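You operate a simulated robot arm through the tools that you are given. There is no shell and no other tool. Be economical: measure what you need, move in short steps, check, and stop when the job is done.

You run a simulated two-armed robot. Do the job below in one go: nothing can be reset, and whatever is moved stays where it is left.

Task
Press station two's pad in hand mode, then bring it out raised.
Fine: lower it and slide it home first; start once, with both yellow buttons; one whole cycle.

Only the result counts: the job must be done as asked and must still hold three seconds after the hand-in. Knocking over, shifting, dropping, spilling or breaking anything else fails it.

Robot
Two 7-joint arms with three-finger grippers on one trunk, on a base that drives. Base frame: it is fixed to the floor where the robot stands at the start and does not move with it; the origin is under the middle of the robot, x ahead of it, y to its left, z up; the surface under the hand at the start is at about z = 90. Lengths are in cm, angles in rad, forces in N, time in s.
The left shoulder is at the start at [3, 12.4, 100.8], the right one opposite. With the tool pointing down near the work surface each hand reaches from about 10 to 78 cm from the robot's upright axis, wherever it stands, measured 20 degrees to its own side. Places, roughly: station five mode selector [80, -160, 90]; station four mode selector [70, -100, 90]; station one mode selector [20, 50, 90]; station six mode selector [100, -210, 90]; station three mode selector [50, -50, 90]; station two left yellow button [10, 40, 80]; station two mode selector [30, 0, 90]; station two right yellow button [20, 0, 80]; station two slide [40, 30, 90]. Payload 2.2 kg a hand.
The tool frame of a hand sits at the grasp point between the pads (the TCP): z along the fingers, y along the line on which they close. The tips reach 2.8 cm beyond it. The gripper opens to 10.2 cm. The gripper's body begins 7.1 cm behind the TCP.
Orientation is told as [roll, pitch, yaw] about the base's x, y, z axes, in that order, counted from this pose: with the fingers straight down and closing along the base's y, the tool's x points along the base's -x, its y along +y and its z along -z.

Tools
- The arms move only by the tool play_rows. It takes "left_targets", "right_targets" or both (then of equal length, played together; a hand with none holds still); each is a list of rows, each a list of 6 numbers: the shift along the base's x, y, z in cm, then the turn, a rotation vector about the base's x, y, z in rad. In form: [[x, y, z, rx, ry, rz], ...]. A call has 1 to 8 rows; each row shifts and turns the commanded pose from where the row before left it. "left_hand" and "right_hand" are, for a hand that has rows, the closure, from 0 (fully open) to 1 (shut), set as the call begins (left out, the last holds). A row lasts 0.2 s, in which the tool goes at most 5 cm and 0.15 rad; a call with a longer step from one row to the next is refused whole, and so is a gripper value outside its range. Where a pose cannot be reached the arm comes as near as it can. A force on the tool above 60 N (or 10 N above the force at the start of the call, whichever is more), or a blocked arm, ends the call early, and 0.2 s more pass. The fingers move at their own pace and stop on an object; they squeeze with about 28 N. The grip force told is the motor's: it shows also when the fingers shut on nothing. Time passes only in rows, and 0.2 s behind the last, so rows that do not move let the fingers close. It gives the time, the measured TCP pose, the force on the tool (base axes), the opening and the grip force at its end, in the units of the frame above (readings bear some noise), with the torque about the TCP (base axes, N m) and any sound that the robot's microphone picked up.
- Cameras (640 x 400 px; columns grow to the right, rows downward): "scene" is now at [2.62, 2.21, 170.6]; the picture's right is [0.36, -0.93, 0.00], its down [-0.85, -0.33, -0.42] and it looks along [0.39, 0.15, -0.91] (base axes); focal length 248 px, centre (320, 200). "left" rides on the left gripper at [7.2, 3.8, -8.6] in its tool frame; the picture's right is [-0.46, 0.89, 0.00], its down [-0.60, -0.32, -0.73] and it looks along [-0.65, -0.34, 0.68] (tool axes); focal length 256 px, centre (320, 200). "right" rides on the right gripper at [6.9, 4.4, -8.6] in its tool frame; the picture's right is [-0.53, 0.85, 0.00], its down [-0.58, -0.36, -0.73] and it looks along [-0.62, -0.39, 0.68] (tool axes); focal length 256 px, centre (320, 200). There is no depth. A picture from a camera that has moved, and an enlarged one, comes with that camera's place and axes in the base frame and with its lens.
- snapshot(camera): a new picture of that camera. No time passes.
- move_column(by): slides the trunk up (or, below 0, down) by that many cm; the arms and the scene camera ride with it, the base frame stays. It gives what a move gives, with no picture.
- steer(legs): drives the robot by 1 to 6 legs, each [ahead, left, turn to the left] in cm, cm and rad, along the robot's own axes; the way and the turn of a leg run together, so that a leg with both is an arc; at most 150 cm and 3.142 rad a leg. The arms and the cameras ride along, it lands a little off, and it stops where it bumps. It gives what a move gives.
- pan_tilt(pan, tilt): turns the head with the scene camera to pan (to the left, within 2.496 rad either way) and tilt (down, from -0.506 to 1.204), counted from straight ahead of the robot. It gives what a move gives.
- zoom(camera, box): a new picture of the part [left, top, right, bottom] of that camera's present view, enlarged. No time passes.
- job_done(): hands the job in; it is judged then, once.

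Go step by step. Nothing tells you exact positions but the pictures and the camera data: compare them with the known pose of the tool, close in by small moves and look again before you grip or let go. The budget is 120 turns and 92 pictures, counting those below and the enlarged ones. Unless the task says otherwise, let go and move clear before handing in, and close with one line.

The tools are called as a command line: name --argument value ..., lists and objects as JSON in quotes. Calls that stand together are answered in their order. play_rows: Moves the arms, as the interface text tells. Its arguments: {"type":"object","properties":{"left_targets":{"type":"array","items":{"type":"array","items":{"type":"number"}}},"left_hand":{"type":"number"},"right_targets":{"type":"array","items":{"type":"array","items":{"type":"number"}}},"right_hand":{"type":"number"}},"required":[]} The other tools are called the same way: move_column (by) slides the trunk up or down; steer (legs) drives the base; pan_tilt (pan, tilt) turns the head that bears the scene camera; snapshot (camera) takes a picture; zoom (camera, box) takes an enlarged picture of a part of a camera's view; job_done () hands the job in.

At the start:

```text
t: 0.0
left_ee_pos: [30.86, 38.62, 118.57]
left_ee_rot: [-0.002, 0.0, -0.001]
left_contact_force: [0.0, 0.0, -0.7]
left_ft_torque: [0.03, 0.01, 0.0]
left_finger_gap: 10.19
left_grip_force: 0.1
right_ee_pos: [34.27, -1.03, 124.68]
right_ee_rot: [-0.003, 0.001, 0.001]
right_contact_force: [-0.8, -0.3, 0.3]
right_ft_torque: [0.0, 0.0, 0.01]
right_finger_gap: 10.23
right_grip_force: 0.1
trunk travel left (down, up): [-25.0, 29.0]
robot x, y, heading: [-0.24, -0.29, -0.003]
head pan, tilt: [0.37, 1.136]
```

scene: 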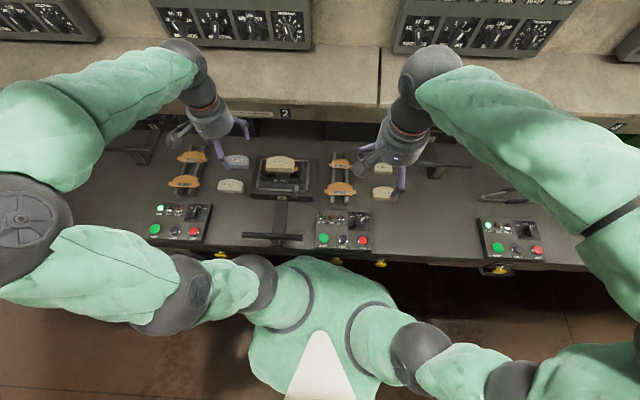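
right: 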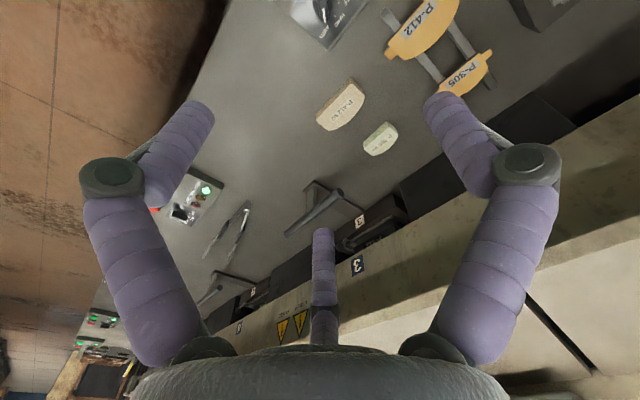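
left: 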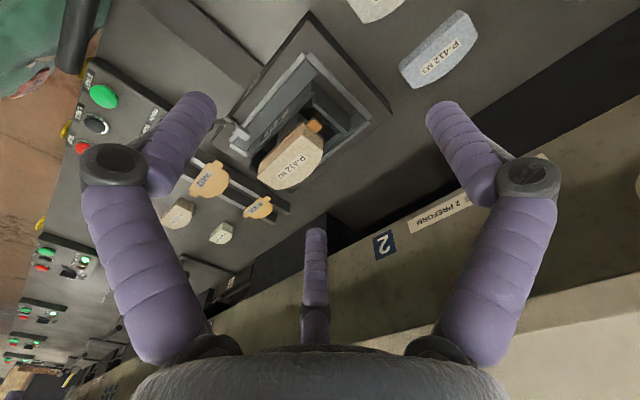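

I see a bench of press stations, with station two roughly ahead of me, its pad in the tray and control panels nearer me. I'll zoom in to read the labels.

zoom --camera "scene" --box '[130, 90, 290, 190]'

zoom --camera "scene" --box '[240, 140, 400, 280]'

zoom --camera "scene" --box '[130, 190, 400, 275]'

zoom --camera "scene" --box '[140, 0, 320, 60]'

```text
4.00 times, centred on (210, 140) of scene
camera zoom: at [2.62, 2.21, 170.6], right [0.36, -0.93, 0.0], down [-0.85, -0.33, -0.42], along [0.39, 0.15, -0.91], focal length 992 px, centre (760, 440)
```

zoom: 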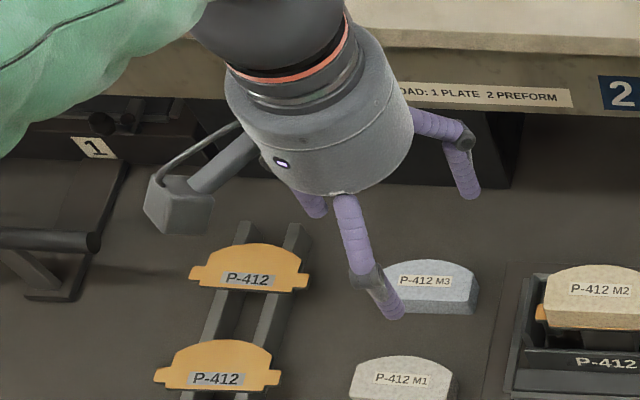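

```text
2.86 times, centred on (320, 210) of scene
camera zoom: at [2.62, 2.21, 170.6], right [0.36, -0.93, 0.0], down [-0.85, -0.33, -0.42], along [0.39, 0.15, -0.91], focal length 709 px, centre (320, 171)
```

zoom: 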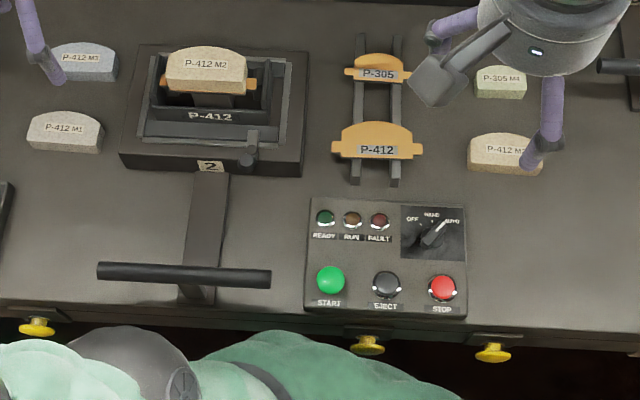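

```text
2.37 times, centred on (265, 232) of scene
camera zoom: at [2.62, 2.21, 170.6], right [0.36, -0.93, 0.0], down [-0.85, -0.33, -0.42], along [0.39, 0.15, -0.91], focal length 588 px, centre (450, 123)
```

zoom: 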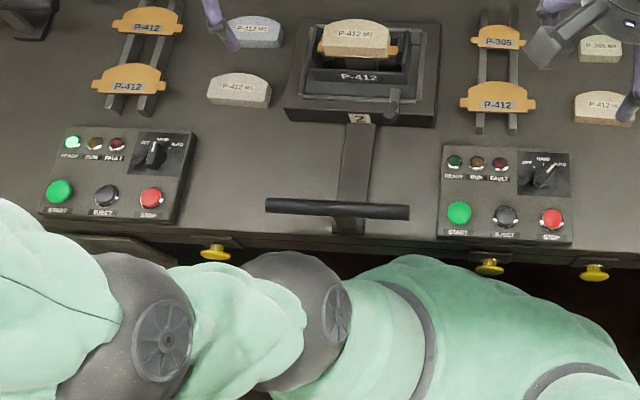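

```text
3.56 times, centred on (230, 30) of scene
camera zoom: at [2.62, 2.21, 170.6], right [0.36, -0.93, 0.0], down [-0.85, -0.33, -0.42], along [0.39, 0.15, -0.91], focal length 882 px, centre (640, 804)
```

zoom: 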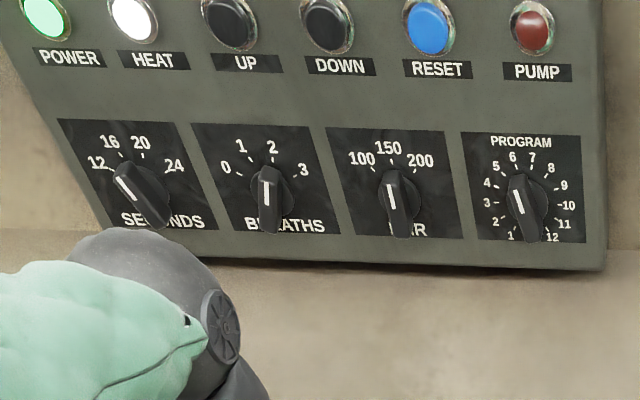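

zoom --camera "scene" --box '[245, 145, 325, 195]'

zoom --camera "scene" --box '[310, 205, 380, 250]'

zoom --camera "left" --box '[200, 0, 420, 240]'

pan_tilt --pan 0.37 --tilt 0.75

snapshot --camera "scene"

```text
8.00 times, centred on (285, 170) of scene
camera zoom: at [2.62, 2.21, 170.6], right [0.36, -0.93, 0.0], down [-0.85, -0.33, -0.42], along [0.39, 0.15, -0.91], focal length 1984 px, centre (600, 440)
```

zoom: 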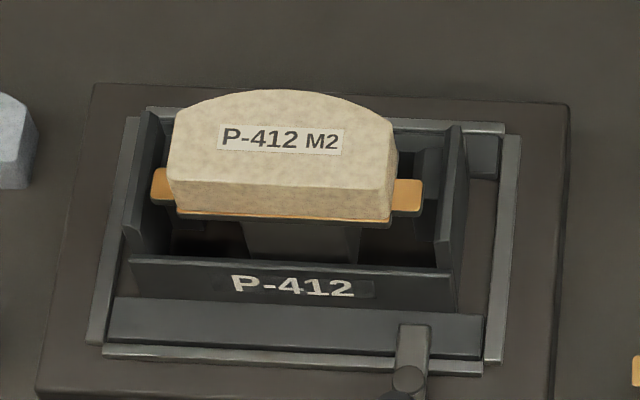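

```text
8.89 times, centred on (345, 228) of scene
camera zoom: at [2.62, 2.21, 170.6], right [0.36, -0.93, 0.0], down [-0.85, -0.33, -0.42], along [0.39, 0.15, -0.91], focal length 2205 px, centre (98, -44)
```

zoom: 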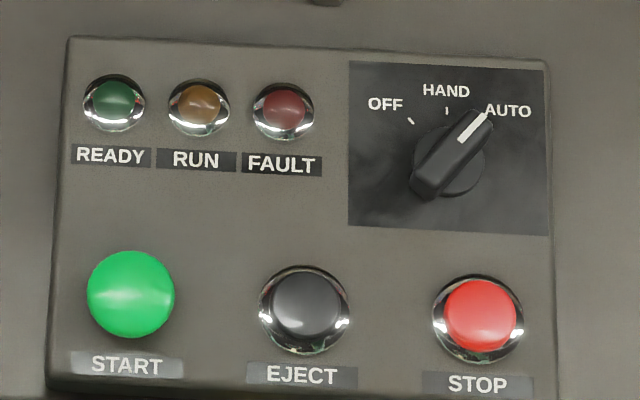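

```text
1.67 times, centred on (310, 120) of left
camera zoom: at [23.48, 42.54, 127.25], right [0.46, 0.89, 0.0], down [0.6, -0.32, 0.73], along [0.65, -0.34, -0.68], focal length 427 px, centre (337, 333)
```

zoom: 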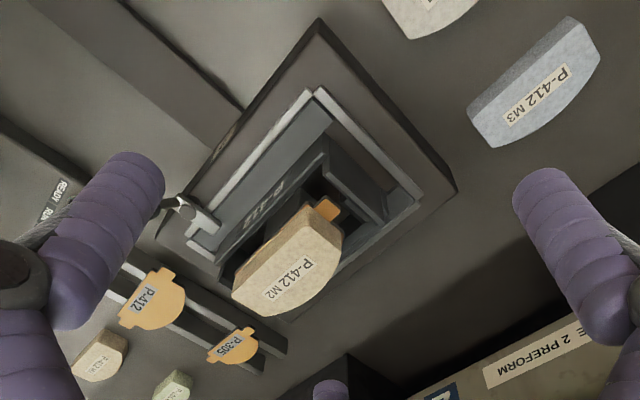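

```text
t: 0.9
left_ee_pos: [30.86, 38.69, 118.66]
left_ee_rot: [0.0, -0.001, 0.001]
left_contact_force: [-0.1, 0.3, -0.1]
left_ft_torque: [-0.01, 0.01, -0.01]
left_finger_gap: 10.17
left_grip_force: 0.0
right_ee_pos: [34.12, -1.07, 124.56]
right_ee_rot: [0.0, -0.001, 0.0]
right_contact_force: [0.1, -0.7, 0.0]
right_ft_torque: [-0.01, -0.01, -0.01]
right_finger_gap: 10.19
right_grip_force: 0.1
trunk travel left (down, up): [-25.0, 29.0]
robot x, y, heading: [0.08, -0.01, -0.005]
head pan, tilt: [0.37, 0.75]
```

```text
81 pictures are left
camera scene: at [4.7, 3.01, 173.39], right [0.36, -0.93, 0.0], down [-0.64, -0.25, -0.73], along [0.68, 0.26, -0.68], focal length 248 px, centre (320, 200)
```

scene: 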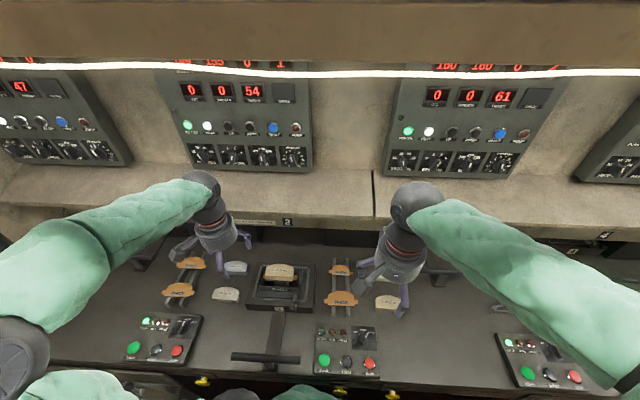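

zoom --camera "scene" --box '[170, 60, 310, 170]'

zoom --camera "scene" --box '[220, 200, 340, 290]'

zoom --camera "scene" --box '[220, 320, 420, 400]'

```text
3.64 times, centred on (240, 115) of scene
camera zoom: at [4.7, 3.01, 173.39], right [0.36, -0.93, 0.0], down [-0.64, -0.25, -0.73], along [0.68, 0.26, -0.68], focal length 902 px, centre (611, 509)
```

zoom: 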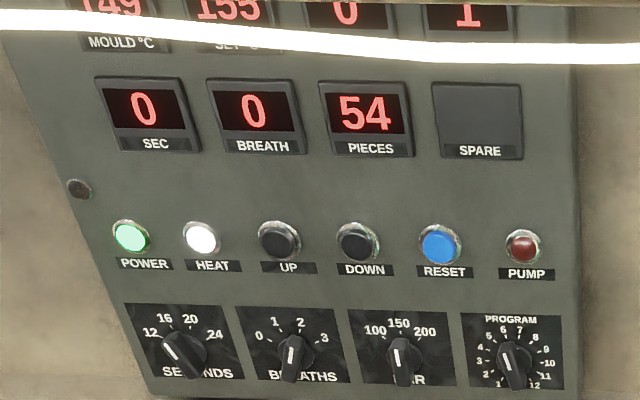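

```text
4.44 times, centred on (280, 245) of scene
camera zoom: at [4.7, 3.01, 173.39], right [0.36, -0.93, 0.0], down [-0.64, -0.25, -0.73], along [0.68, 0.26, -0.68], focal length 1102 px, centre (498, 0)
```

zoom: 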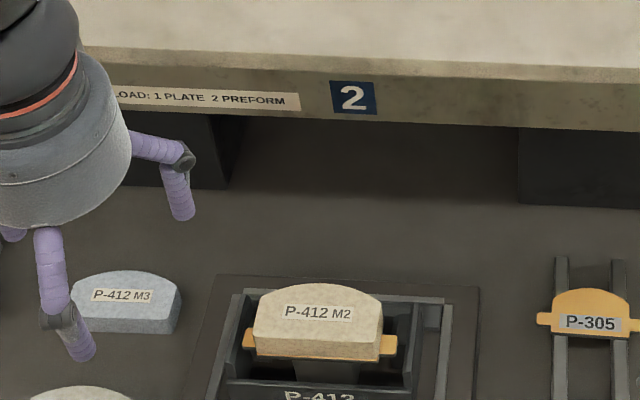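

```text
3.20 times, centred on (320, 360) of scene
camera zoom: at [4.7, 3.01, 173.39], right [0.36, -0.93, 0.0], down [-0.64, -0.25, -0.73], along [0.68, 0.26, -0.68], focal length 794 px, centre (320, -312)
```

zoom: 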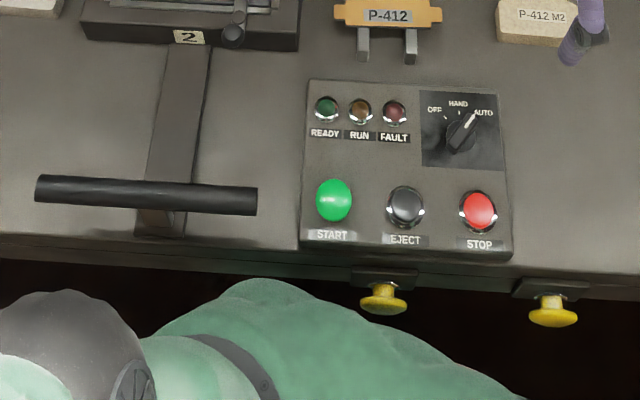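

Station two's box (selector at about [33,0,94]) points to AUTO with READY dark, and the pad stands raised on its lift in the tray. I'll bring the left camera in to see the small lever at the tray front.

play_rows --left_targets '[[-2.2, -2.3, -3.2, 0, 0, 0], [-2.2, -2.3, -3.2, 0, 0, 0], [-2.1, -2.2, -3.2, 0, 0, 0], [-2.1, -2.2, -3.2, 0, 0, 0]]'

snapshot --camera "left"

zoom --camera "scene" --box '[240, 255, 330, 315]'

```text
t: 1.9
left_ee_pos: [22.02, 29.51, 105.67]
left_ee_rot: [0.0, -0.001, 0.0]
left_contact_force: [0.1, -1.1, 0.2]
left_ft_torque: [0.01, 0.01, 0.03]
left_finger_gap: 10.17
left_grip_force: 0.1
right_ee_pos: [34.15, -1.1, 124.62]
right_ee_rot: [0.0, 0.0, -0.002]
right_contact_force: [0.2, 0.4, 0.3]
right_ft_torque: [0.0, -0.02, -0.02]
right_finger_gap: 10.22
right_grip_force: 0.1
trunk travel left (down, up): [-25.0, 29.0]
robot x, y, heading: [-0.07, -0.31, -0.0]
head pan, tilt: [0.37, 0.75]
```

```text
77 pictures are left
camera left: at [14.75, 33.36, 114.42], right [0.47, 0.89, 0.0], down [0.6, -0.32, 0.73], along [0.65, -0.34, -0.68], focal length 256 px, centre (320, 200)
```

left: 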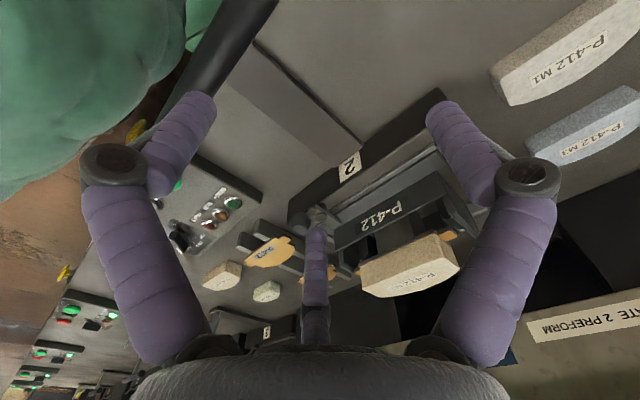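

```text
6.67 times, centred on (285, 285) of scene
camera zoom: at [4.69, 3.0, 173.4], right [0.36, -0.93, 0.0], down [-0.64, -0.25, -0.73], along [0.68, 0.26, -0.68], focal length 1654 px, centre (553, -367)
```

zoom: 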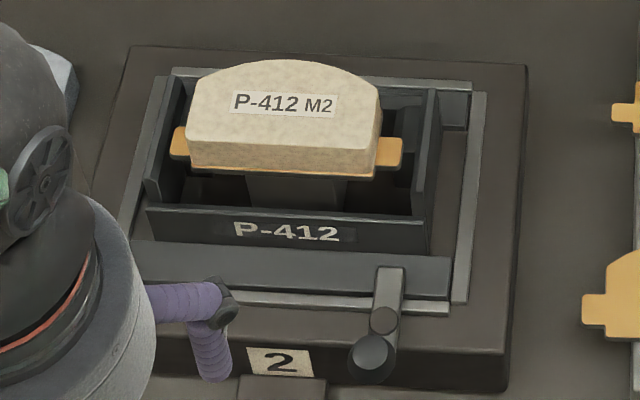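

zoom --camera "left" --box '[270, 150, 410, 250]'

zoom --camera "scene" --box '[280, 285, 310, 315]'

```text
4.00 times, centred on (340, 200) of left
camera zoom: at [14.75, 33.36, 114.42], right [0.47, 0.89, 0.0], down [0.6, -0.32, 0.73], along [0.65, -0.34, -0.68], focal length 1024 px, centre (240, 200)
```

zoom: 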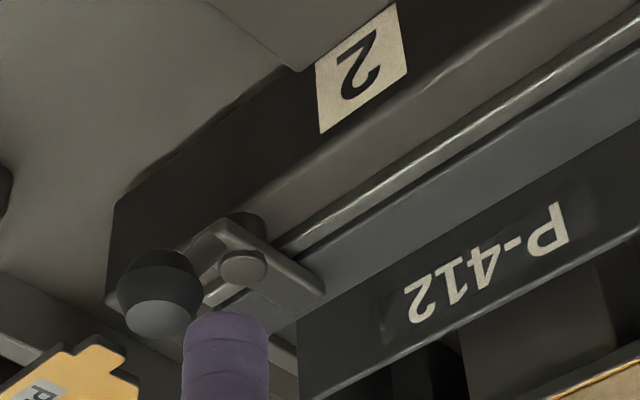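

```text
13.33 times, centred on (295, 300) of scene
camera zoom: at [4.69, 3.0, 173.4], right [0.36, -0.93, 0.0], down [-0.64, -0.25, -0.73], along [0.68, 0.26, -0.68], focal length 3307 px, centre (653, -1133)
```

zoom: 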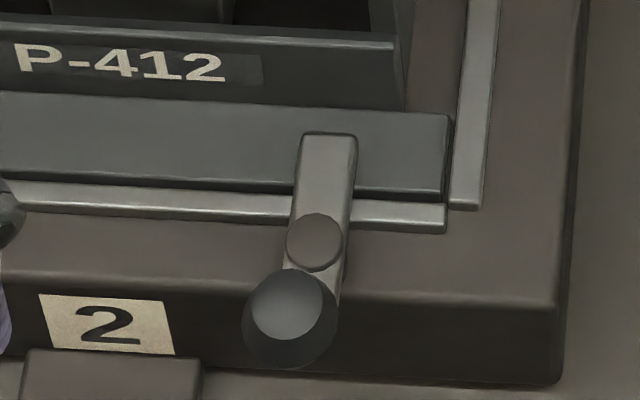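

The little lever looks like a swing latch on the mould, so the lift is most likely worked by EJECT. First the selector: I bring the right camera over the box for a precise fix.

play_rows --right_targets '[[-1.6, 1, -3.7, 0, 0, 0], [-1.6, 1, -3.7, 0, 0, 0], [-1.6, 1, -3.7, 0, 0, 0], [-1.6, 1, -3.7, 0, 0, 0], [-1.6, 1, -3.7, 0, 0, 0], [-1.6, 1, -3.7, 0, 0, 0]]'

snapshot --camera "right"

zoom --camera "scene" --box '[300, 310, 400, 400]'

```text
t: 3.3
left_ee_pos: [21.99, 29.64, 105.75]
left_ee_rot: [0.002, -0.001, 0.001]
left_contact_force: [0.1, 0.2, -0.3]
left_ft_torque: [0.01, -0.01, 0.0]
left_finger_gap: 10.2
left_grip_force: 0.1
right_ee_pos: [24.75, 4.95, 102.42]
right_ee_rot: [0.0, 0.001, 0.0]
right_contact_force: [0.7, 0.6, -1.1]
right_ft_torque: [-0.01, 0.02, 0.05]
right_finger_gap: 10.19
right_grip_force: 0.1
trunk travel left (down, up): [-25.0, 29.0]
robot x, y, heading: [0.14, -0.15, 0.003]
head pan, tilt: [0.37, 0.75]
```

```text
73 pictures are left
camera right: at [17.92, 9.38, 110.93], right [0.53, 0.85, 0.0], down [0.58, -0.36, 0.73], along [0.62, -0.39, -0.68], focal length 256 px, centre (320, 200)
```

right: 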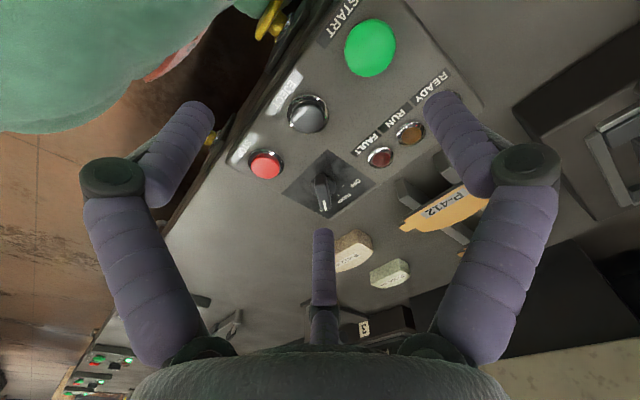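

```text
4.44 times, centred on (350, 355) of scene
camera zoom: at [4.72, 3.1, 173.4], right [0.36, -0.93, 0.0], down [-0.64, -0.25, -0.73], along [0.68, 0.26, -0.68], focal length 1102 px, centre (187, -489)
```

zoom: 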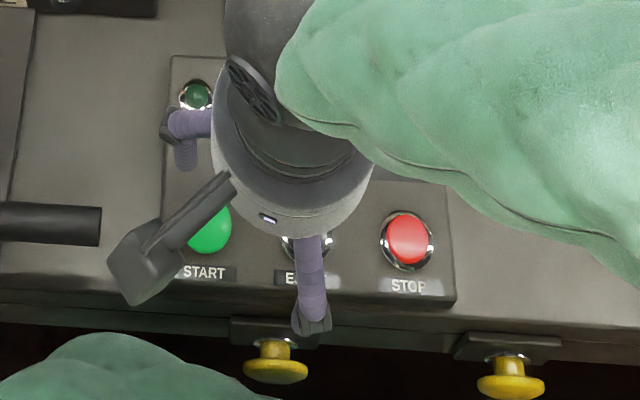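

zoom --camera "right" --box '[230, 80, 390, 230]'

```text
2.67 times, centred on (310, 155) of right
camera zoom: at [17.92, 9.38, 110.93], right [0.53, 0.85, 0.0], down [0.58, -0.36, 0.73], along [0.62, -0.39, -0.68], focal length 683 px, centre (347, 320)
```

zoom: 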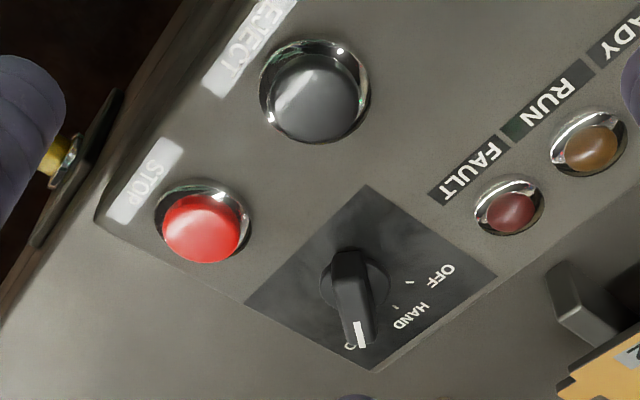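

Triangulating, the selector knob is at about [33.2, 0.0, 92.6] and EJECT at about [25.7, 3.5, 93]. I place the right hand above the knob, fingers straddling the pointer bar (yaw −0.35).

play_rows --right_targets '[[2.8, -1.65, 0, 0, 0, -0.115], [2.8, -1.65, 0, 0, 0, -0.115], [2.85, -1.65, 0, 0, 0, -0.116], [0, 0, 0, 0, 0, 0]]' --right_hand 0.6

snapshot --camera "right"

zoom --camera "scene" --box '[300, 310, 400, 400]'

```text
t: 4.3
left_ee_pos: [22.07, 29.62, 105.72]
left_ee_rot: [0.001, -0.002, -0.002]
left_contact_force: [-0.4, -1.1, -0.1]
left_ft_torque: [-0.01, 0.0, -0.01]
left_finger_gap: 10.19
left_grip_force: 0.0
right_ee_pos: [33.11, 0.04, 102.37]
right_ee_rot: [0.0, 0.0, -0.347]
right_contact_force: [-0.3, -0.3, 1.2]
right_ft_torque: [-0.08, 0.0, 0.01]
right_finger_gap: 4.1
right_grip_force: 0.1
trunk travel left (down, up): [-25.0, 29.0]
robot x, y, heading: [0.1, -0.26, -0.003]
head pan, tilt: [0.37, 0.75]
```

```text
70 pictures are left
camera right: at [28.22, 6.45, 110.96], right [0.79, 0.61, 0.0], down [0.42, -0.54, 0.73], along [0.45, -0.58, -0.68], focal length 256 px, centre (320, 200)
```

right: 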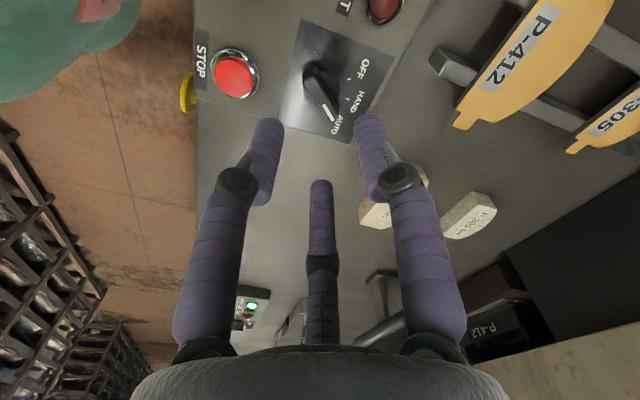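

```text
4.44 times, centred on (350, 355) of scene
camera zoom: at [4.62, 3.05, 173.4], right [0.36, -0.93, 0.0], down [-0.64, -0.25, -0.73], along [0.68, 0.26, -0.68], focal length 1102 px, centre (187, -489)
```

zoom: 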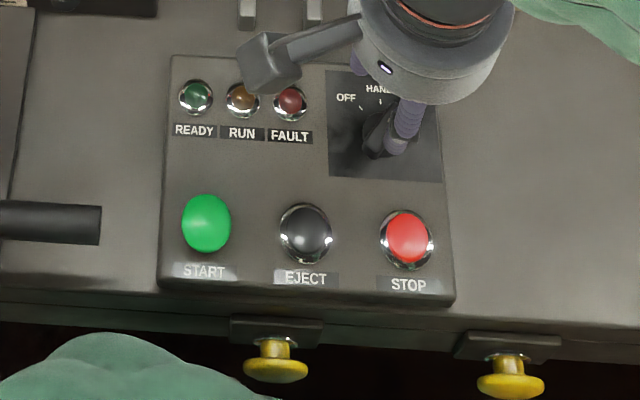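

The knob lies right under the hand axis. I open a little more and descend to about 3.5 cm above the panel.

play_rows --right_targets '[[0, 0, -2, 0, 0, 0], [0, 0, -2, 0, 0, 0], [0, 0, -1, 0, 0, 0], [0, 0, -1, 0, 0, 0]]' --right_hand 0.45

snapshot --camera "right"

zoom --camera "scene" --box '[340, 310, 400, 360]'

```text
t: 5.3
left_ee_pos: [22.03, 29.55, 105.75]
left_ee_rot: [0.001, -0.001, 0.001]
left_contact_force: [-0.4, -0.6, -0.1]
left_ft_torque: [0.0, 0.03, -0.02]
left_finger_gap: 10.21
left_grip_force: 0.1
right_ee_pos: [33.07, -0.08, 96.34]
right_ee_rot: [0.0, 0.0, -0.346]
right_contact_force: [0.6, 0.6, -0.2]
right_ft_torque: [-0.03, 0.02, -0.02]
right_finger_gap: 5.58
right_grip_force: 0.1
trunk travel left (down, up): [-25.0, 29.0]
robot x, y, heading: [0.15, -0.08, -0.004]
head pan, tilt: [0.37, 0.75]
```

```text
68 pictures are left
camera right: at [28.21, 6.44, 104.9], right [0.79, 0.61, 0.0], down [0.42, -0.54, 0.73], along [0.45, -0.58, -0.68], focal length 256 px, centre (320, 200)
```

right: 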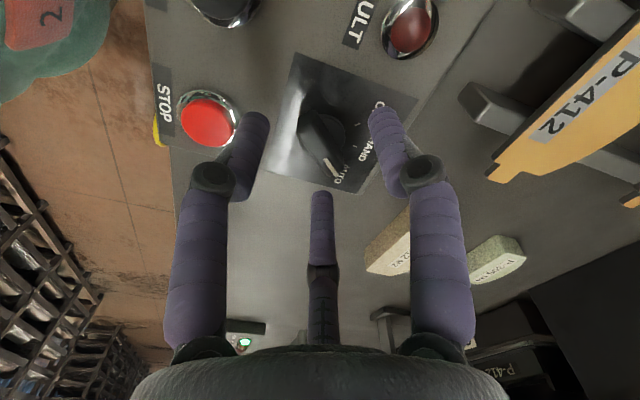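

```text
8.00 times, centred on (370, 335) of scene
camera zoom: at [4.73, 3.01, 173.4], right [0.36, -0.93, 0.0], down [-0.64, -0.25, -0.73], along [0.68, 0.26, -0.68], focal length 1984 px, centre (-80, -880)
```

zoom: 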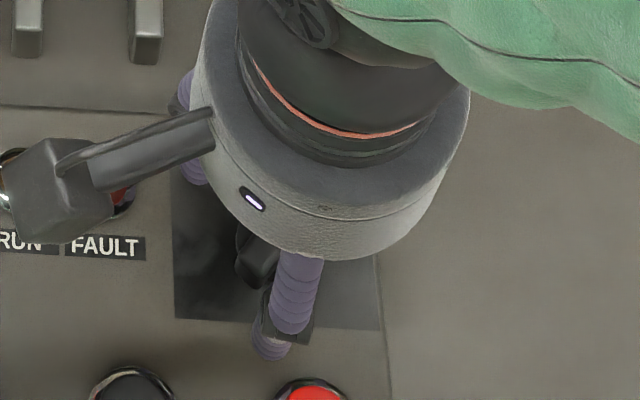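

play_rows --right_targets '[[0, 0, -0.4, 0, 0, 0], [0, 0, -0.4, 0, 0, 0]]'

play_rows --right_targets '[[0, 0, 0, 0, 0, 0], [0, 0, 0, 0, 0, 0], [0, 0, 0, 0, 0, 0]]' --right_hand 1.0

snapshot --camera "right"

```text
t: 5.9
left_ee_pos: [22.09, 29.57, 105.74]
left_ee_rot: [0.001, -0.001, 0.0]
left_contact_force: [1.0, 0.1, 0.4]
left_ft_torque: [0.04, 0.04, 0.04]
left_finger_gap: 10.21
left_grip_force: 0.0
right_ee_pos: [32.93, -0.01, 95.62]
right_ee_rot: [-0.002, 0.0, -0.346]
right_contact_force: [-0.1, 0.2, 0.0]
right_ft_torque: [0.01, 0.04, 0.01]
right_finger_gap: 5.59
right_grip_force: 0.1
trunk travel left (down, up): [-25.0, 29.0]
robot x, y, heading: [-0.12, 0.16, -0.002]
head pan, tilt: [0.37, 0.75]
```

```text
t: 6.7
left_ee_pos: [22.08, 29.41, 105.79]
left_ee_rot: [0.0, 0.0, 0.0]
left_contact_force: [-0.7, -0.2, -0.2]
left_ft_torque: [-0.01, 0.02, 0.0]
left_finger_gap: 10.22
left_grip_force: 0.0
right_ee_pos: [32.9, -0.32, 95.41]
right_ee_rot: [-0.006, 0.004, -0.345]
right_contact_force: [-8.4, -21.4, -8.6]
right_ft_torque: [-0.44, 0.3, -0.15]
right_finger_gap: 2.0
right_grip_force: 44.8
trunk travel left (down, up): [-25.0, 29.0]
robot x, y, heading: [0.07, -0.12, -0.002]
head pan, tilt: [0.37, 0.75]
```

```text
66 pictures are left
camera right: at [27.89, 6.18, 103.99], right [0.79, 0.61, -0.01], down [0.42, -0.54, 0.73], along [0.45, -0.58, -0.68], focal length 256 px, centre (320, 200)
```

right: 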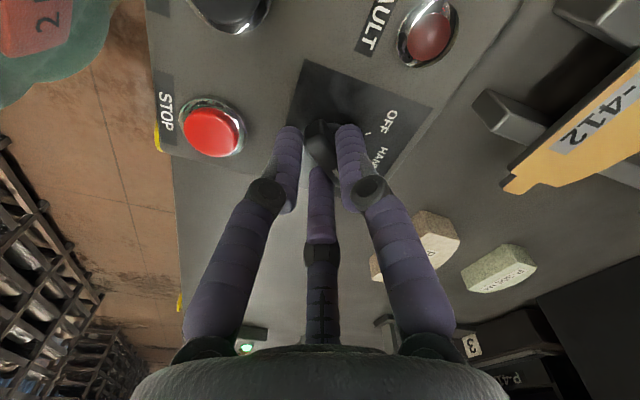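

The knob is gripped (gap 2.0). I relieve the side force slightly and turn it counter-clockwise toward HAND.

play_rows --right_targets '[[-0.1, -0.3, 0, 0, 0, 0], [0, 0, 0, 0, 0, 0.14], [0, 0, 0, 0, 0, 0.14], [0, 0, 0, 0, 0, 0.14], [0, 0, 0, 0, 0, 0.14], [0, 0, 0, 0, 0, 0.1]]'

snapshot --camera "right"

```text
t: 8.1
left_ee_pos: [22.35, 29.36, 105.84]
left_ee_rot: [0.001, 0.001, 0.0]
left_contact_force: [0.7, 0.3, 0.0]
left_ft_torque: [0.04, 0.01, -0.01]
left_finger_gap: 10.19
left_grip_force: 0.1
right_ee_pos: [33.02, -0.58, 95.53]
right_ee_rot: [0.003, 0.004, 0.314]
right_contact_force: [6.8, -21.2, -40.3]
right_ft_torque: [-0.73, 0.07, -0.1]
right_finger_gap: 2.02
right_grip_force: 44.7
trunk travel left (down, up): [-25.0, 29.0]
robot x, y, heading: [0.31, 0.13, 0.002]
head pan, tilt: [0.37, 0.75]
```

```text
65 pictures are left
camera right: at [25.26, 1.48, 104.02], right [0.25, 0.97, 0.0], down [0.66, -0.17, 0.73], along [0.71, -0.18, -0.69], focal length 256 px, centre (320, 200)
```

right: 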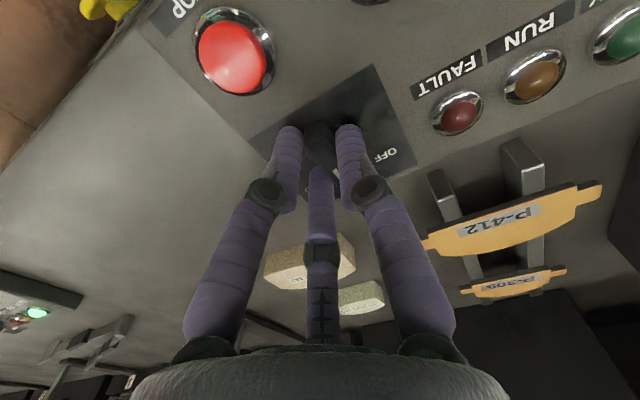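

play_rows --right_targets '[[0, 0, 0, 0, 0, 0], [0, 0, 0, 0, 0, 0]]' --right_hand 0.45

play_rows --right_targets '[[0, 0, 2, 0, 0, 0], [0, 0, 3, 0, 0, 0], [-1.7, 1.7, 3, 0, 0, 0]]'

zoom --camera "right" --box '[200, 0, 520, 200]'

```text
t: 8.7
left_ee_pos: [21.99, 29.66, 105.79]
left_ee_rot: [0.0, 0.0, 0.0]
left_contact_force: [-0.7, 0.1, -0.3]
left_ft_torque: [-0.02, -0.01, -0.01]
left_finger_gap: 10.2
left_grip_force: 0.0
right_ee_pos: [32.97, -0.19, 95.76]
right_ee_rot: [0.002, -0.004, 0.315]
right_contact_force: [-0.9, -0.1, -0.4]
right_ft_torque: [-0.01, 0.02, 0.01]
right_finger_gap: 5.59
right_grip_force: 0.1
trunk travel left (down, up): [-25.0, 29.0]
robot x, y, heading: [-0.01, -0.15, -0.0]
head pan, tilt: [0.37, 0.75]
```

```text
t: 9.5
left_ee_pos: [21.89, 29.63, 105.76]
left_ee_rot: [0.0, 0.001, 0.0]
left_contact_force: [-0.4, -0.2, -0.2]
left_ft_torque: [-0.03, -0.01, 0.0]
left_finger_gap: 10.21
left_grip_force: 0.0
right_ee_pos: [31.08, 1.77, 103.87]
right_ee_rot: [0.002, 0.0, 0.315]
right_contact_force: [0.7, 0.2, 0.5]
right_ft_torque: [-0.03, -0.02, -0.02]
right_finger_gap: 5.58
right_grip_force: 0.1
trunk travel left (down, up): [-25.0, 29.0]
robot x, y, heading: [0.1, -0.01, -0.001]
head pan, tilt: [0.37, 0.75]
```

```text
2.00 times, centred on (360, 100) of right
camera zoom: at [23.2, 3.66, 112.41], right [0.25, 0.97, 0.0], down [0.66, -0.17, 0.73], along [0.71, -0.18, -0.68], focal length 512 px, centre (240, 400)
```

zoom: 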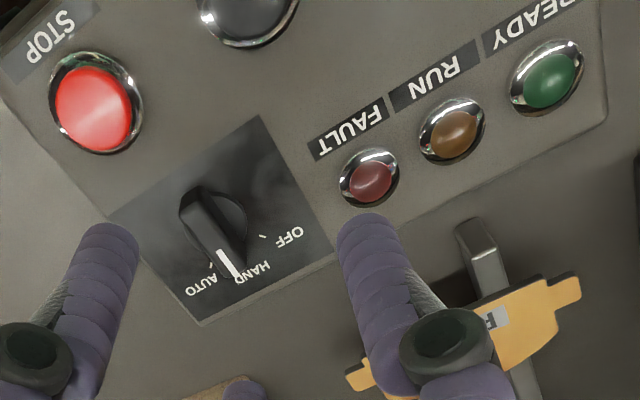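

The selector now points to HAND. Next I press EJECT (about [26, 3.3]) with closed right fingers to see whether it lowers the lift.

play_rows --right_targets '[[-2.5, 0.8, 0, 0, 0, 0], [-2.6, 0.75, 0, 0, 0, 0], [0, 0, -2.5, 0, 0, 0], [0, 0, -2, 0, 0, 0]]' --right_hand 1.0

snapshot --camera "right"

zoom --camera "scene" --box '[220, 240, 400, 400]'

```text
t: 10.5
left_ee_pos: [21.98, 29.54, 105.8]
left_ee_rot: [0.0, -0.002, 0.0]
left_contact_force: [-0.1, 0.6, 0.2]
left_ft_torque: [-0.01, 0.0, -0.01]
left_finger_gap: 10.2
left_grip_force: 0.0
right_ee_pos: [26.04, 3.03, 99.23]
right_ee_rot: [0.0, 0.001, 0.311]
right_contact_force: [0.6, 0.1, -0.2]
right_ft_torque: [0.01, -0.01, -0.01]
right_finger_gap: 0.21
right_grip_force: 28.1
trunk travel left (down, up): [-25.0, 29.0]
robot x, y, heading: [0.28, 0.21, -0.002]
head pan, tilt: [0.37, 0.75]
```

```text
63 pictures are left
camera right: at [18.28, 5.01, 107.76], right [0.25, 0.97, 0.0], down [0.66, -0.17, 0.73], along [0.71, -0.18, -0.68], focal length 256 px, centre (320, 200)
```

right: 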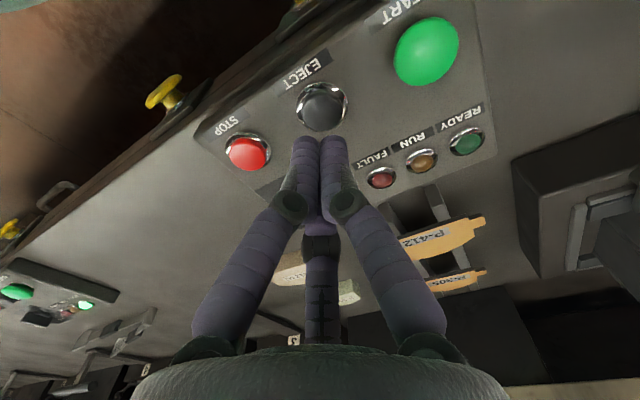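

```text
2.50 times, centred on (310, 320) of scene
camera zoom: at [4.71, 3.02, 173.4], right [0.36, -0.93, 0.0], down [-0.64, -0.25, -0.73], along [0.68, 0.26, -0.68], focal length 620 px, centre (345, -100)
```

zoom: 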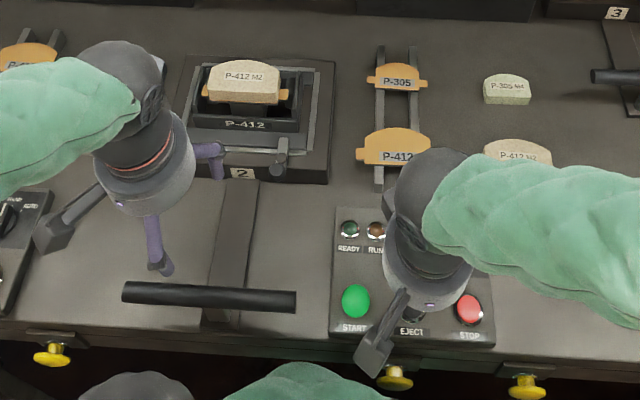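

play_rows --right_targets '[[-0.5, 0.4, -1, 0, 0, 0], [0, 0, -1, 0, 0, 0], [0, 0, -0.5, 0, 0, 0]]'

play_rows --right_targets '[[0, 0, -0.4, 0, 0, 0], [0, 0, -0.3, 0, 0, 0]]'

zoom --camera "scene" --box '[220, 240, 400, 400]'

```text
t: 11.3
left_ee_pos: [22.04, 29.52, 105.72]
left_ee_rot: [0.0, -0.001, -0.001]
left_contact_force: [0.2, -0.5, 0.1]
left_ft_torque: [0.03, 0.0, -0.04]
left_finger_gap: 10.23
left_grip_force: 0.2
right_ee_pos: [25.62, 3.4, 96.75]
right_ee_rot: [0.0, 0.002, 0.314]
right_contact_force: [0.5, 1.0, -0.5]
right_ft_torque: [0.0, -0.01, 0.02]
right_finger_gap: 0.23
right_grip_force: 28.3
trunk travel left (down, up): [-25.0, 29.0]
robot x, y, heading: [-0.3, -0.17, -0.005]
head pan, tilt: [0.37, 0.75]
```

```text
t: 11.9
left_ee_pos: [22.02, 29.64, 105.7]
left_ee_rot: [-0.001, 0.0, 0.0]
left_contact_force: [-0.1, 0.1, 0.4]
left_ft_torque: [0.01, 0.01, 0.01]
left_finger_gap: 10.2
left_grip_force: 0.0
right_ee_pos: [25.58, 3.39, 95.92]
right_ee_rot: [0.0, -0.001, 0.313]
right_contact_force: [0.1, 0.2, 0.2]
right_ft_torque: [-0.04, 0.0, -0.02]
right_finger_gap: 0.22
right_grip_force: 28.6
trunk travel left (down, up): [-25.0, 29.0]
robot x, y, heading: [0.34, -0.09, 0.0]
head pan, tilt: [0.37, 0.75]
```

```text
2.50 times, centred on (310, 320) of scene
camera zoom: at [4.7, 3.01, 173.4], right [0.36, -0.93, 0.0], down [-0.64, -0.25, -0.73], along [0.68, 0.26, -0.68], focal length 620 px, centre (345, -100)
```

zoom: 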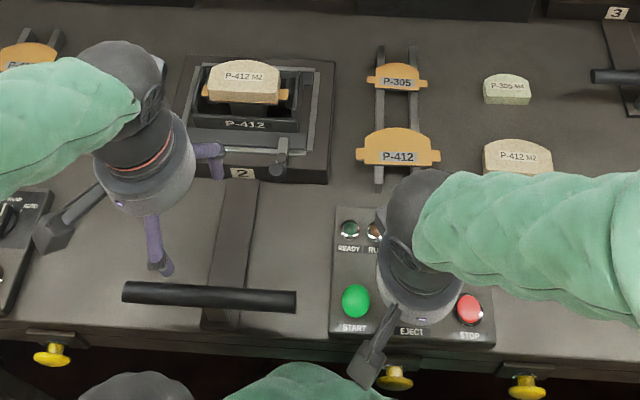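

Not in contact yet (tips at about 93.1). I go down further in small steps.

play_rows --right_targets '[[0, 0, -0.3, 0, 0, 0], [0, 0, -0.3, 0, 0, 0]]'

play_rows --right_targets '[[0, 0, -0.3, 0, 0, 0], [0, 0, -0.3, 0, 0, 0]]'

zoom --camera "scene" --box '[220, 240, 400, 400]'

```text
t: 12.5
left_ee_pos: [21.94, 29.46, 105.81]
left_ee_rot: [0.001, 0.0, 0.0]
left_contact_force: [-0.1, 0.4, -0.2]
left_ft_torque: [-0.02, -0.01, 0.0]
left_finger_gap: 10.22
left_grip_force: 0.1
right_ee_pos: [25.58, 3.41, 95.43]
right_ee_rot: [-0.001, 0.0, 0.313]
right_contact_force: [-0.4, -0.5, 2.4]
right_ft_torque: [0.0, -0.02, -0.06]
right_finger_gap: 0.22
right_grip_force: 27.7
trunk travel left (down, up): [-25.0, 29.0]
robot x, y, heading: [0.27, 0.17, -0.002]
head pan, tilt: [0.37, 0.75]
heard: click
```

```text
t: 13.1
left_ee_pos: [22.05, 29.55, 105.69]
left_ee_rot: [-0.002, -0.001, 0.001]
left_contact_force: [-0.5, -0.5, -0.1]
left_ft_torque: [0.01, -0.02, -0.03]
left_finger_gap: 10.19
left_grip_force: 0.0
right_ee_pos: [25.5, 3.48, 94.85]
right_ee_rot: [0.001, -0.004, 0.314]
right_contact_force: [-3.3, -4.7, 25.6]
right_ft_torque: [-0.19, 0.04, 0.04]
right_finger_gap: 0.62
right_grip_force: 31.3
trunk travel left (down, up): [-25.0, 29.0]
robot x, y, heading: [0.07, -0.0, 0.005]
head pan, tilt: [0.37, 0.75]
```

```text
2.50 times, centred on (310, 320) of scene
camera zoom: at [4.55, 2.93, 173.43], right [0.36, -0.93, 0.0], down [-0.64, -0.25, -0.73], along [0.68, 0.26, -0.68], focal length 620 px, centre (345, -100)
```

zoom: 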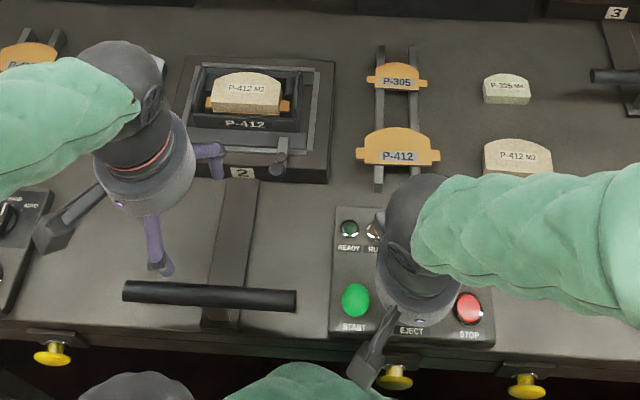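

EJECT clicked and the pad is sinking into the mould. I lift off and check it.

play_rows --right_targets '[[0, 0, 2, 0, 0, 0], [0, 0, 4, 0, 0, 0], [0, 0, 4, 0, 0, 0], [0, 0, 0, 0, 0, 0], [0, 0, 0, 0, 0, 0]]'

zoom --camera "scene" --box '[220, 240, 400, 400]'

zoom --camera "scene" --box '[240, 255, 330, 315]'

```text
t: 14.3
left_ee_pos: [22.04, 29.44, 105.77]
left_ee_rot: [0.001, -0.001, 0.0]
left_contact_force: [-0.1, 0.4, -0.6]
left_ft_torque: [0.01, -0.01, -0.01]
left_finger_gap: 10.2
left_grip_force: 0.0
right_ee_pos: [25.48, 3.49, 104.91]
right_ee_rot: [0.001, 0.0, 0.314]
right_contact_force: [1.0, 0.0, -0.1]
right_ft_torque: [0.02, -0.01, 0.01]
right_finger_gap: 0.21
right_grip_force: 31.0
trunk travel left (down, up): [-25.0, 29.0]
robot x, y, heading: [0.2, 0.09, 0.003]
head pan, tilt: [0.37, 0.75]
```

```text
2.50 times, centred on (310, 320) of scene
camera zoom: at [4.68, 3.0, 173.4], right [0.36, -0.93, 0.0], down [-0.64, -0.25, -0.73], along [0.68, 0.26, -0.68], focal length 620 px, centre (345, -100)
```

zoom: 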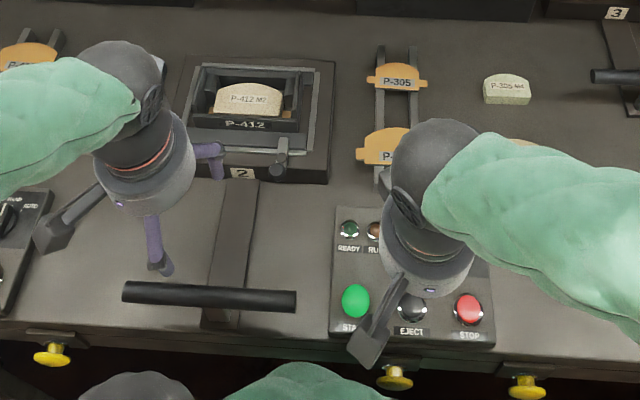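

```text
6.67 times, centred on (285, 285) of scene
camera zoom: at [4.68, 3.0, 173.4], right [0.36, -0.93, 0.0], down [-0.64, -0.25, -0.73], along [0.68, 0.26, -0.68], focal length 1654 px, centre (553, -367)
```

zoom: 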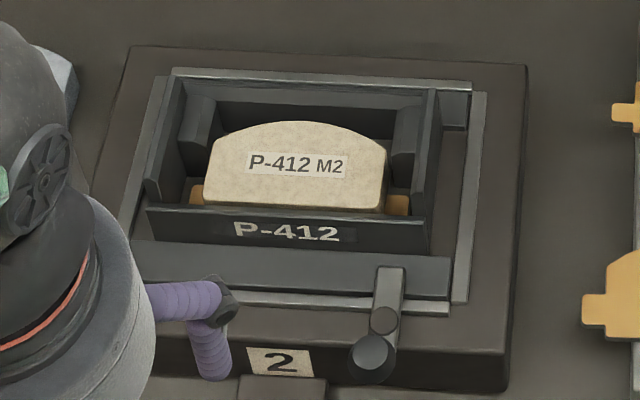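

The pad is down inside the mould. Next the slide: I turn the left hand so its fingers close along the slide direction and place it above the left half of the T-handle.

play_rows --left_targets '[[-0.7, 0, 0, 0, 0, -0.15], [-0.7, 0, 0, 0, 0, -0.15], [-0.7, 0, 0, 0, 0, -0.15], [-0.7, 0, 0, 0, 0, -0.15], [-0.7, 0, 0, 0, 0, -0.15], [-0.7, 0, 0, 0, 0, -0.15], [-0.7, 0, 0, 0, 0, -0.15], [-0.4, -0.2, 0, 0, 0, -0.15]]'

snapshot --camera "left"

zoom --camera "scene" --box '[180, 280, 340, 400]'

```text
t: 16.1
left_ee_pos: [16.86, 29.42, 105.78]
left_ee_rot: [0.001, 0.001, -1.205]
left_contact_force: [-0.8, -0.8, -0.8]
left_ft_torque: [-0.01, 0.04, 0.01]
left_finger_gap: 10.23
left_grip_force: 0.1
right_ee_pos: [25.59, 3.43, 104.79]
right_ee_rot: [0.001, 0.001, 0.315]
right_contact_force: [0.5, 0.0, -0.5]
right_ft_torque: [0.0, 0.02, -0.02]
right_finger_gap: 0.23
right_grip_force: 31.9
trunk travel left (down, up): [-25.0, 29.0]
robot x, y, heading: [0.09, 0.21, 0.004]
head pan, tilt: [0.37, 0.75]
```

```text
57 pictures are left
camera left: at [17.71, 37.59, 114.48], right [0.99, -0.11, 0.0], down [-0.08, -0.68, 0.73], along [-0.08, -0.73, -0.68], focal length 256 px, centre (320, 200)
```

left: 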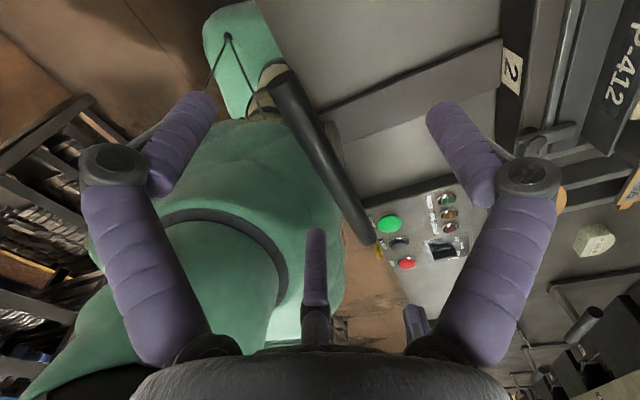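

```text
3.33 times, centred on (260, 340) of scene
camera zoom: at [4.69, 3.01, 173.4], right [0.36, -0.93, 0.0], down [-0.64, -0.25, -0.73], along [0.68, 0.26, -0.68], focal length 827 px, centre (520, -267)
```

zoom: 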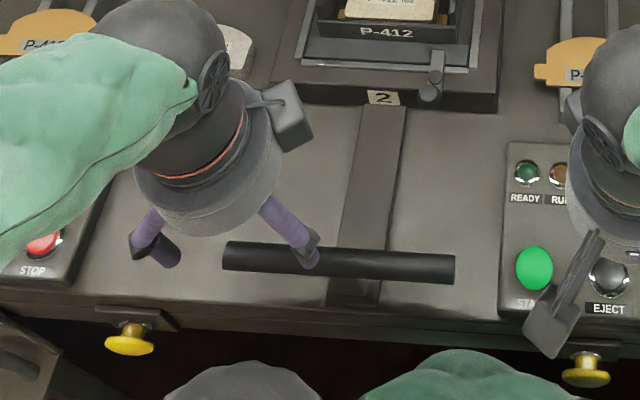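

The T-handle bar triangulates to z≈99, running from about [14.6,31.5] to [20.3,14.5]. I align above its left part and check before going down.

play_rows --left_targets '[[-1.4, -0.2, 0, 0, 0, -0.045], [0, 0, -2, 0, 0, 0], [0, 0, 0, 0, 0, 0]]' --left_hand 0.31

snapshot --camera "left"

zoom --camera "scene" --box '[180, 280, 340, 400]'

```text
t: 16.9
left_ee_pos: [15.52, 29.24, 103.79]
left_ee_rot: [0.0, 0.0, -1.245]
left_contact_force: [0.5, 0.1, 0.1]
left_ft_torque: [0.02, 0.02, 0.0]
left_finger_gap: 7.04
left_grip_force: 0.0
right_ee_pos: [25.41, 3.32, 104.85]
right_ee_rot: [0.0, 0.001, 0.315]
right_contact_force: [0.5, -0.5, 0.0]
right_ft_torque: [0.06, 0.0, -0.04]
right_finger_gap: 0.22
right_grip_force: 32.3
trunk travel left (down, up): [-25.0, 29.0]
robot x, y, heading: [-0.14, -0.08, 0.005]
head pan, tilt: [0.37, 0.75]
```

```text
55 pictures are left
camera left: at [16.74, 37.39, 112.48], right [0.99, -0.16, 0.0], down [-0.11, -0.67, 0.73], along [-0.11, -0.72, -0.68], focal length 256 px, centre (320, 200)
```

left: 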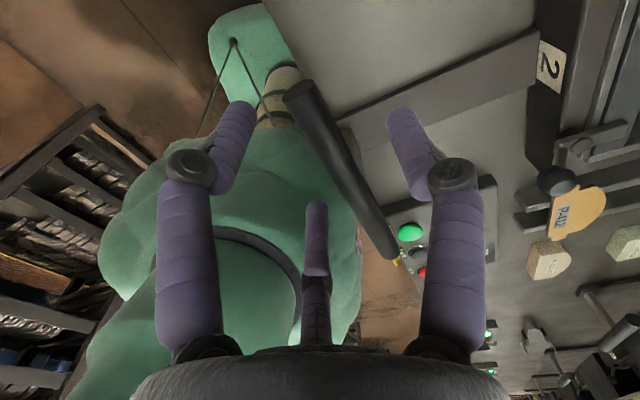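

```text
3.33 times, centred on (260, 340) of scene
camera zoom: at [4.58, 2.96, 173.4], right [0.36, -0.93, 0.0], down [-0.64, -0.25, -0.73], along [0.68, 0.26, -0.68], focal length 827 px, centre (520, -267)
```

zoom: 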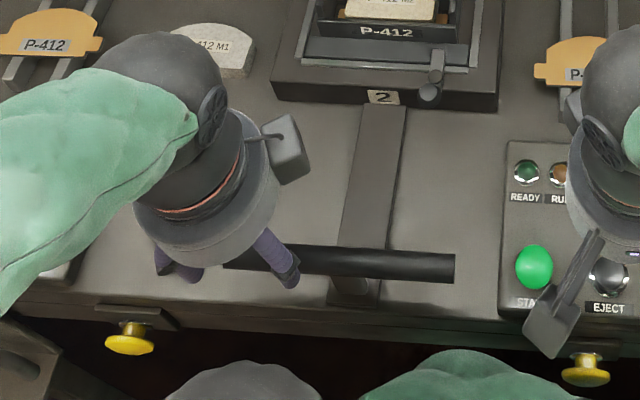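

play_rows --left_targets '[[0, 0, -1.5, 0, 0, 0], [0, 0, -1.5, 0, 0, 0], [0, 0, -1, 0, 0, 0], [0, 0, -1, 0, 0, 0]]'

play_rows --left_targets '[[0, 0, 0, 0, 0, 0], [0, 0, 0, 0, 0, 0], [0, 0, 0, 0, 0, 0]]' --left_hand 1.0

snapshot --camera "left"

```text
t: 17.9
left_ee_pos: [15.55, 29.34, 98.65]
left_ee_rot: [0.001, 0.001, -1.245]
left_contact_force: [0.8, 0.1, 0.2]
left_ft_torque: [-0.04, -0.01, -0.04]
left_finger_gap: 7.02
left_grip_force: 0.0
right_ee_pos: [25.51, 3.39, 104.8]
right_ee_rot: [-0.001, 0.001, 0.313]
right_contact_force: [0.5, 0.6, 0.4]
right_ft_torque: [0.0, 0.02, 0.01]
right_finger_gap: 0.2
right_grip_force: 31.8
trunk travel left (down, up): [-25.0, 29.0]
robot x, y, heading: [0.05, -0.12, 0.002]
head pan, tilt: [0.37, 0.75]
```

```text
t: 18.7
left_ee_pos: [15.33, 29.01, 98.53]
left_ee_rot: [-0.003, -0.001, -1.246]
left_contact_force: [-7.2, -18.8, -11.2]
left_ft_torque: [-0.32, 0.15, -1.02]
left_finger_gap: 2.94
left_grip_force: 44.8
right_ee_pos: [25.48, 3.21, 104.77]
right_ee_rot: [0.003, 0.0, 0.314]
right_contact_force: [0.5, -0.5, -0.3]
right_ft_torque: [0.01, 0.0, -0.03]
right_finger_gap: 0.21
right_grip_force: 31.8
trunk travel left (down, up): [-25.0, 29.0]
robot x, y, heading: [0.32, -0.07, -0.004]
head pan, tilt: [0.37, 0.75]
```

```text
53 pictures are left
camera left: at [16.56, 37.14, 107.29], right [0.99, -0.16, 0.0], down [-0.11, -0.67, 0.73], along [-0.12, -0.72, -0.68], focal length 256 px, centre (320, 200)
```

left: 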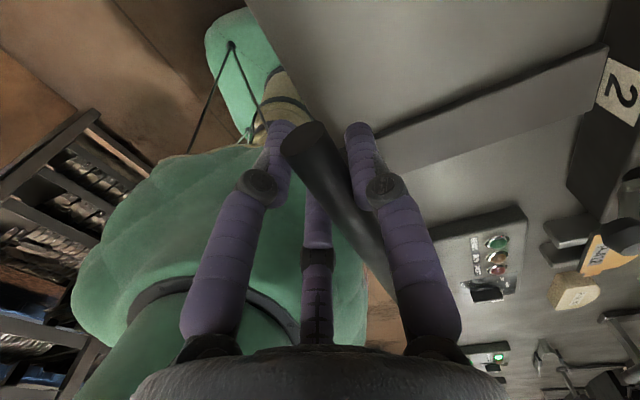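

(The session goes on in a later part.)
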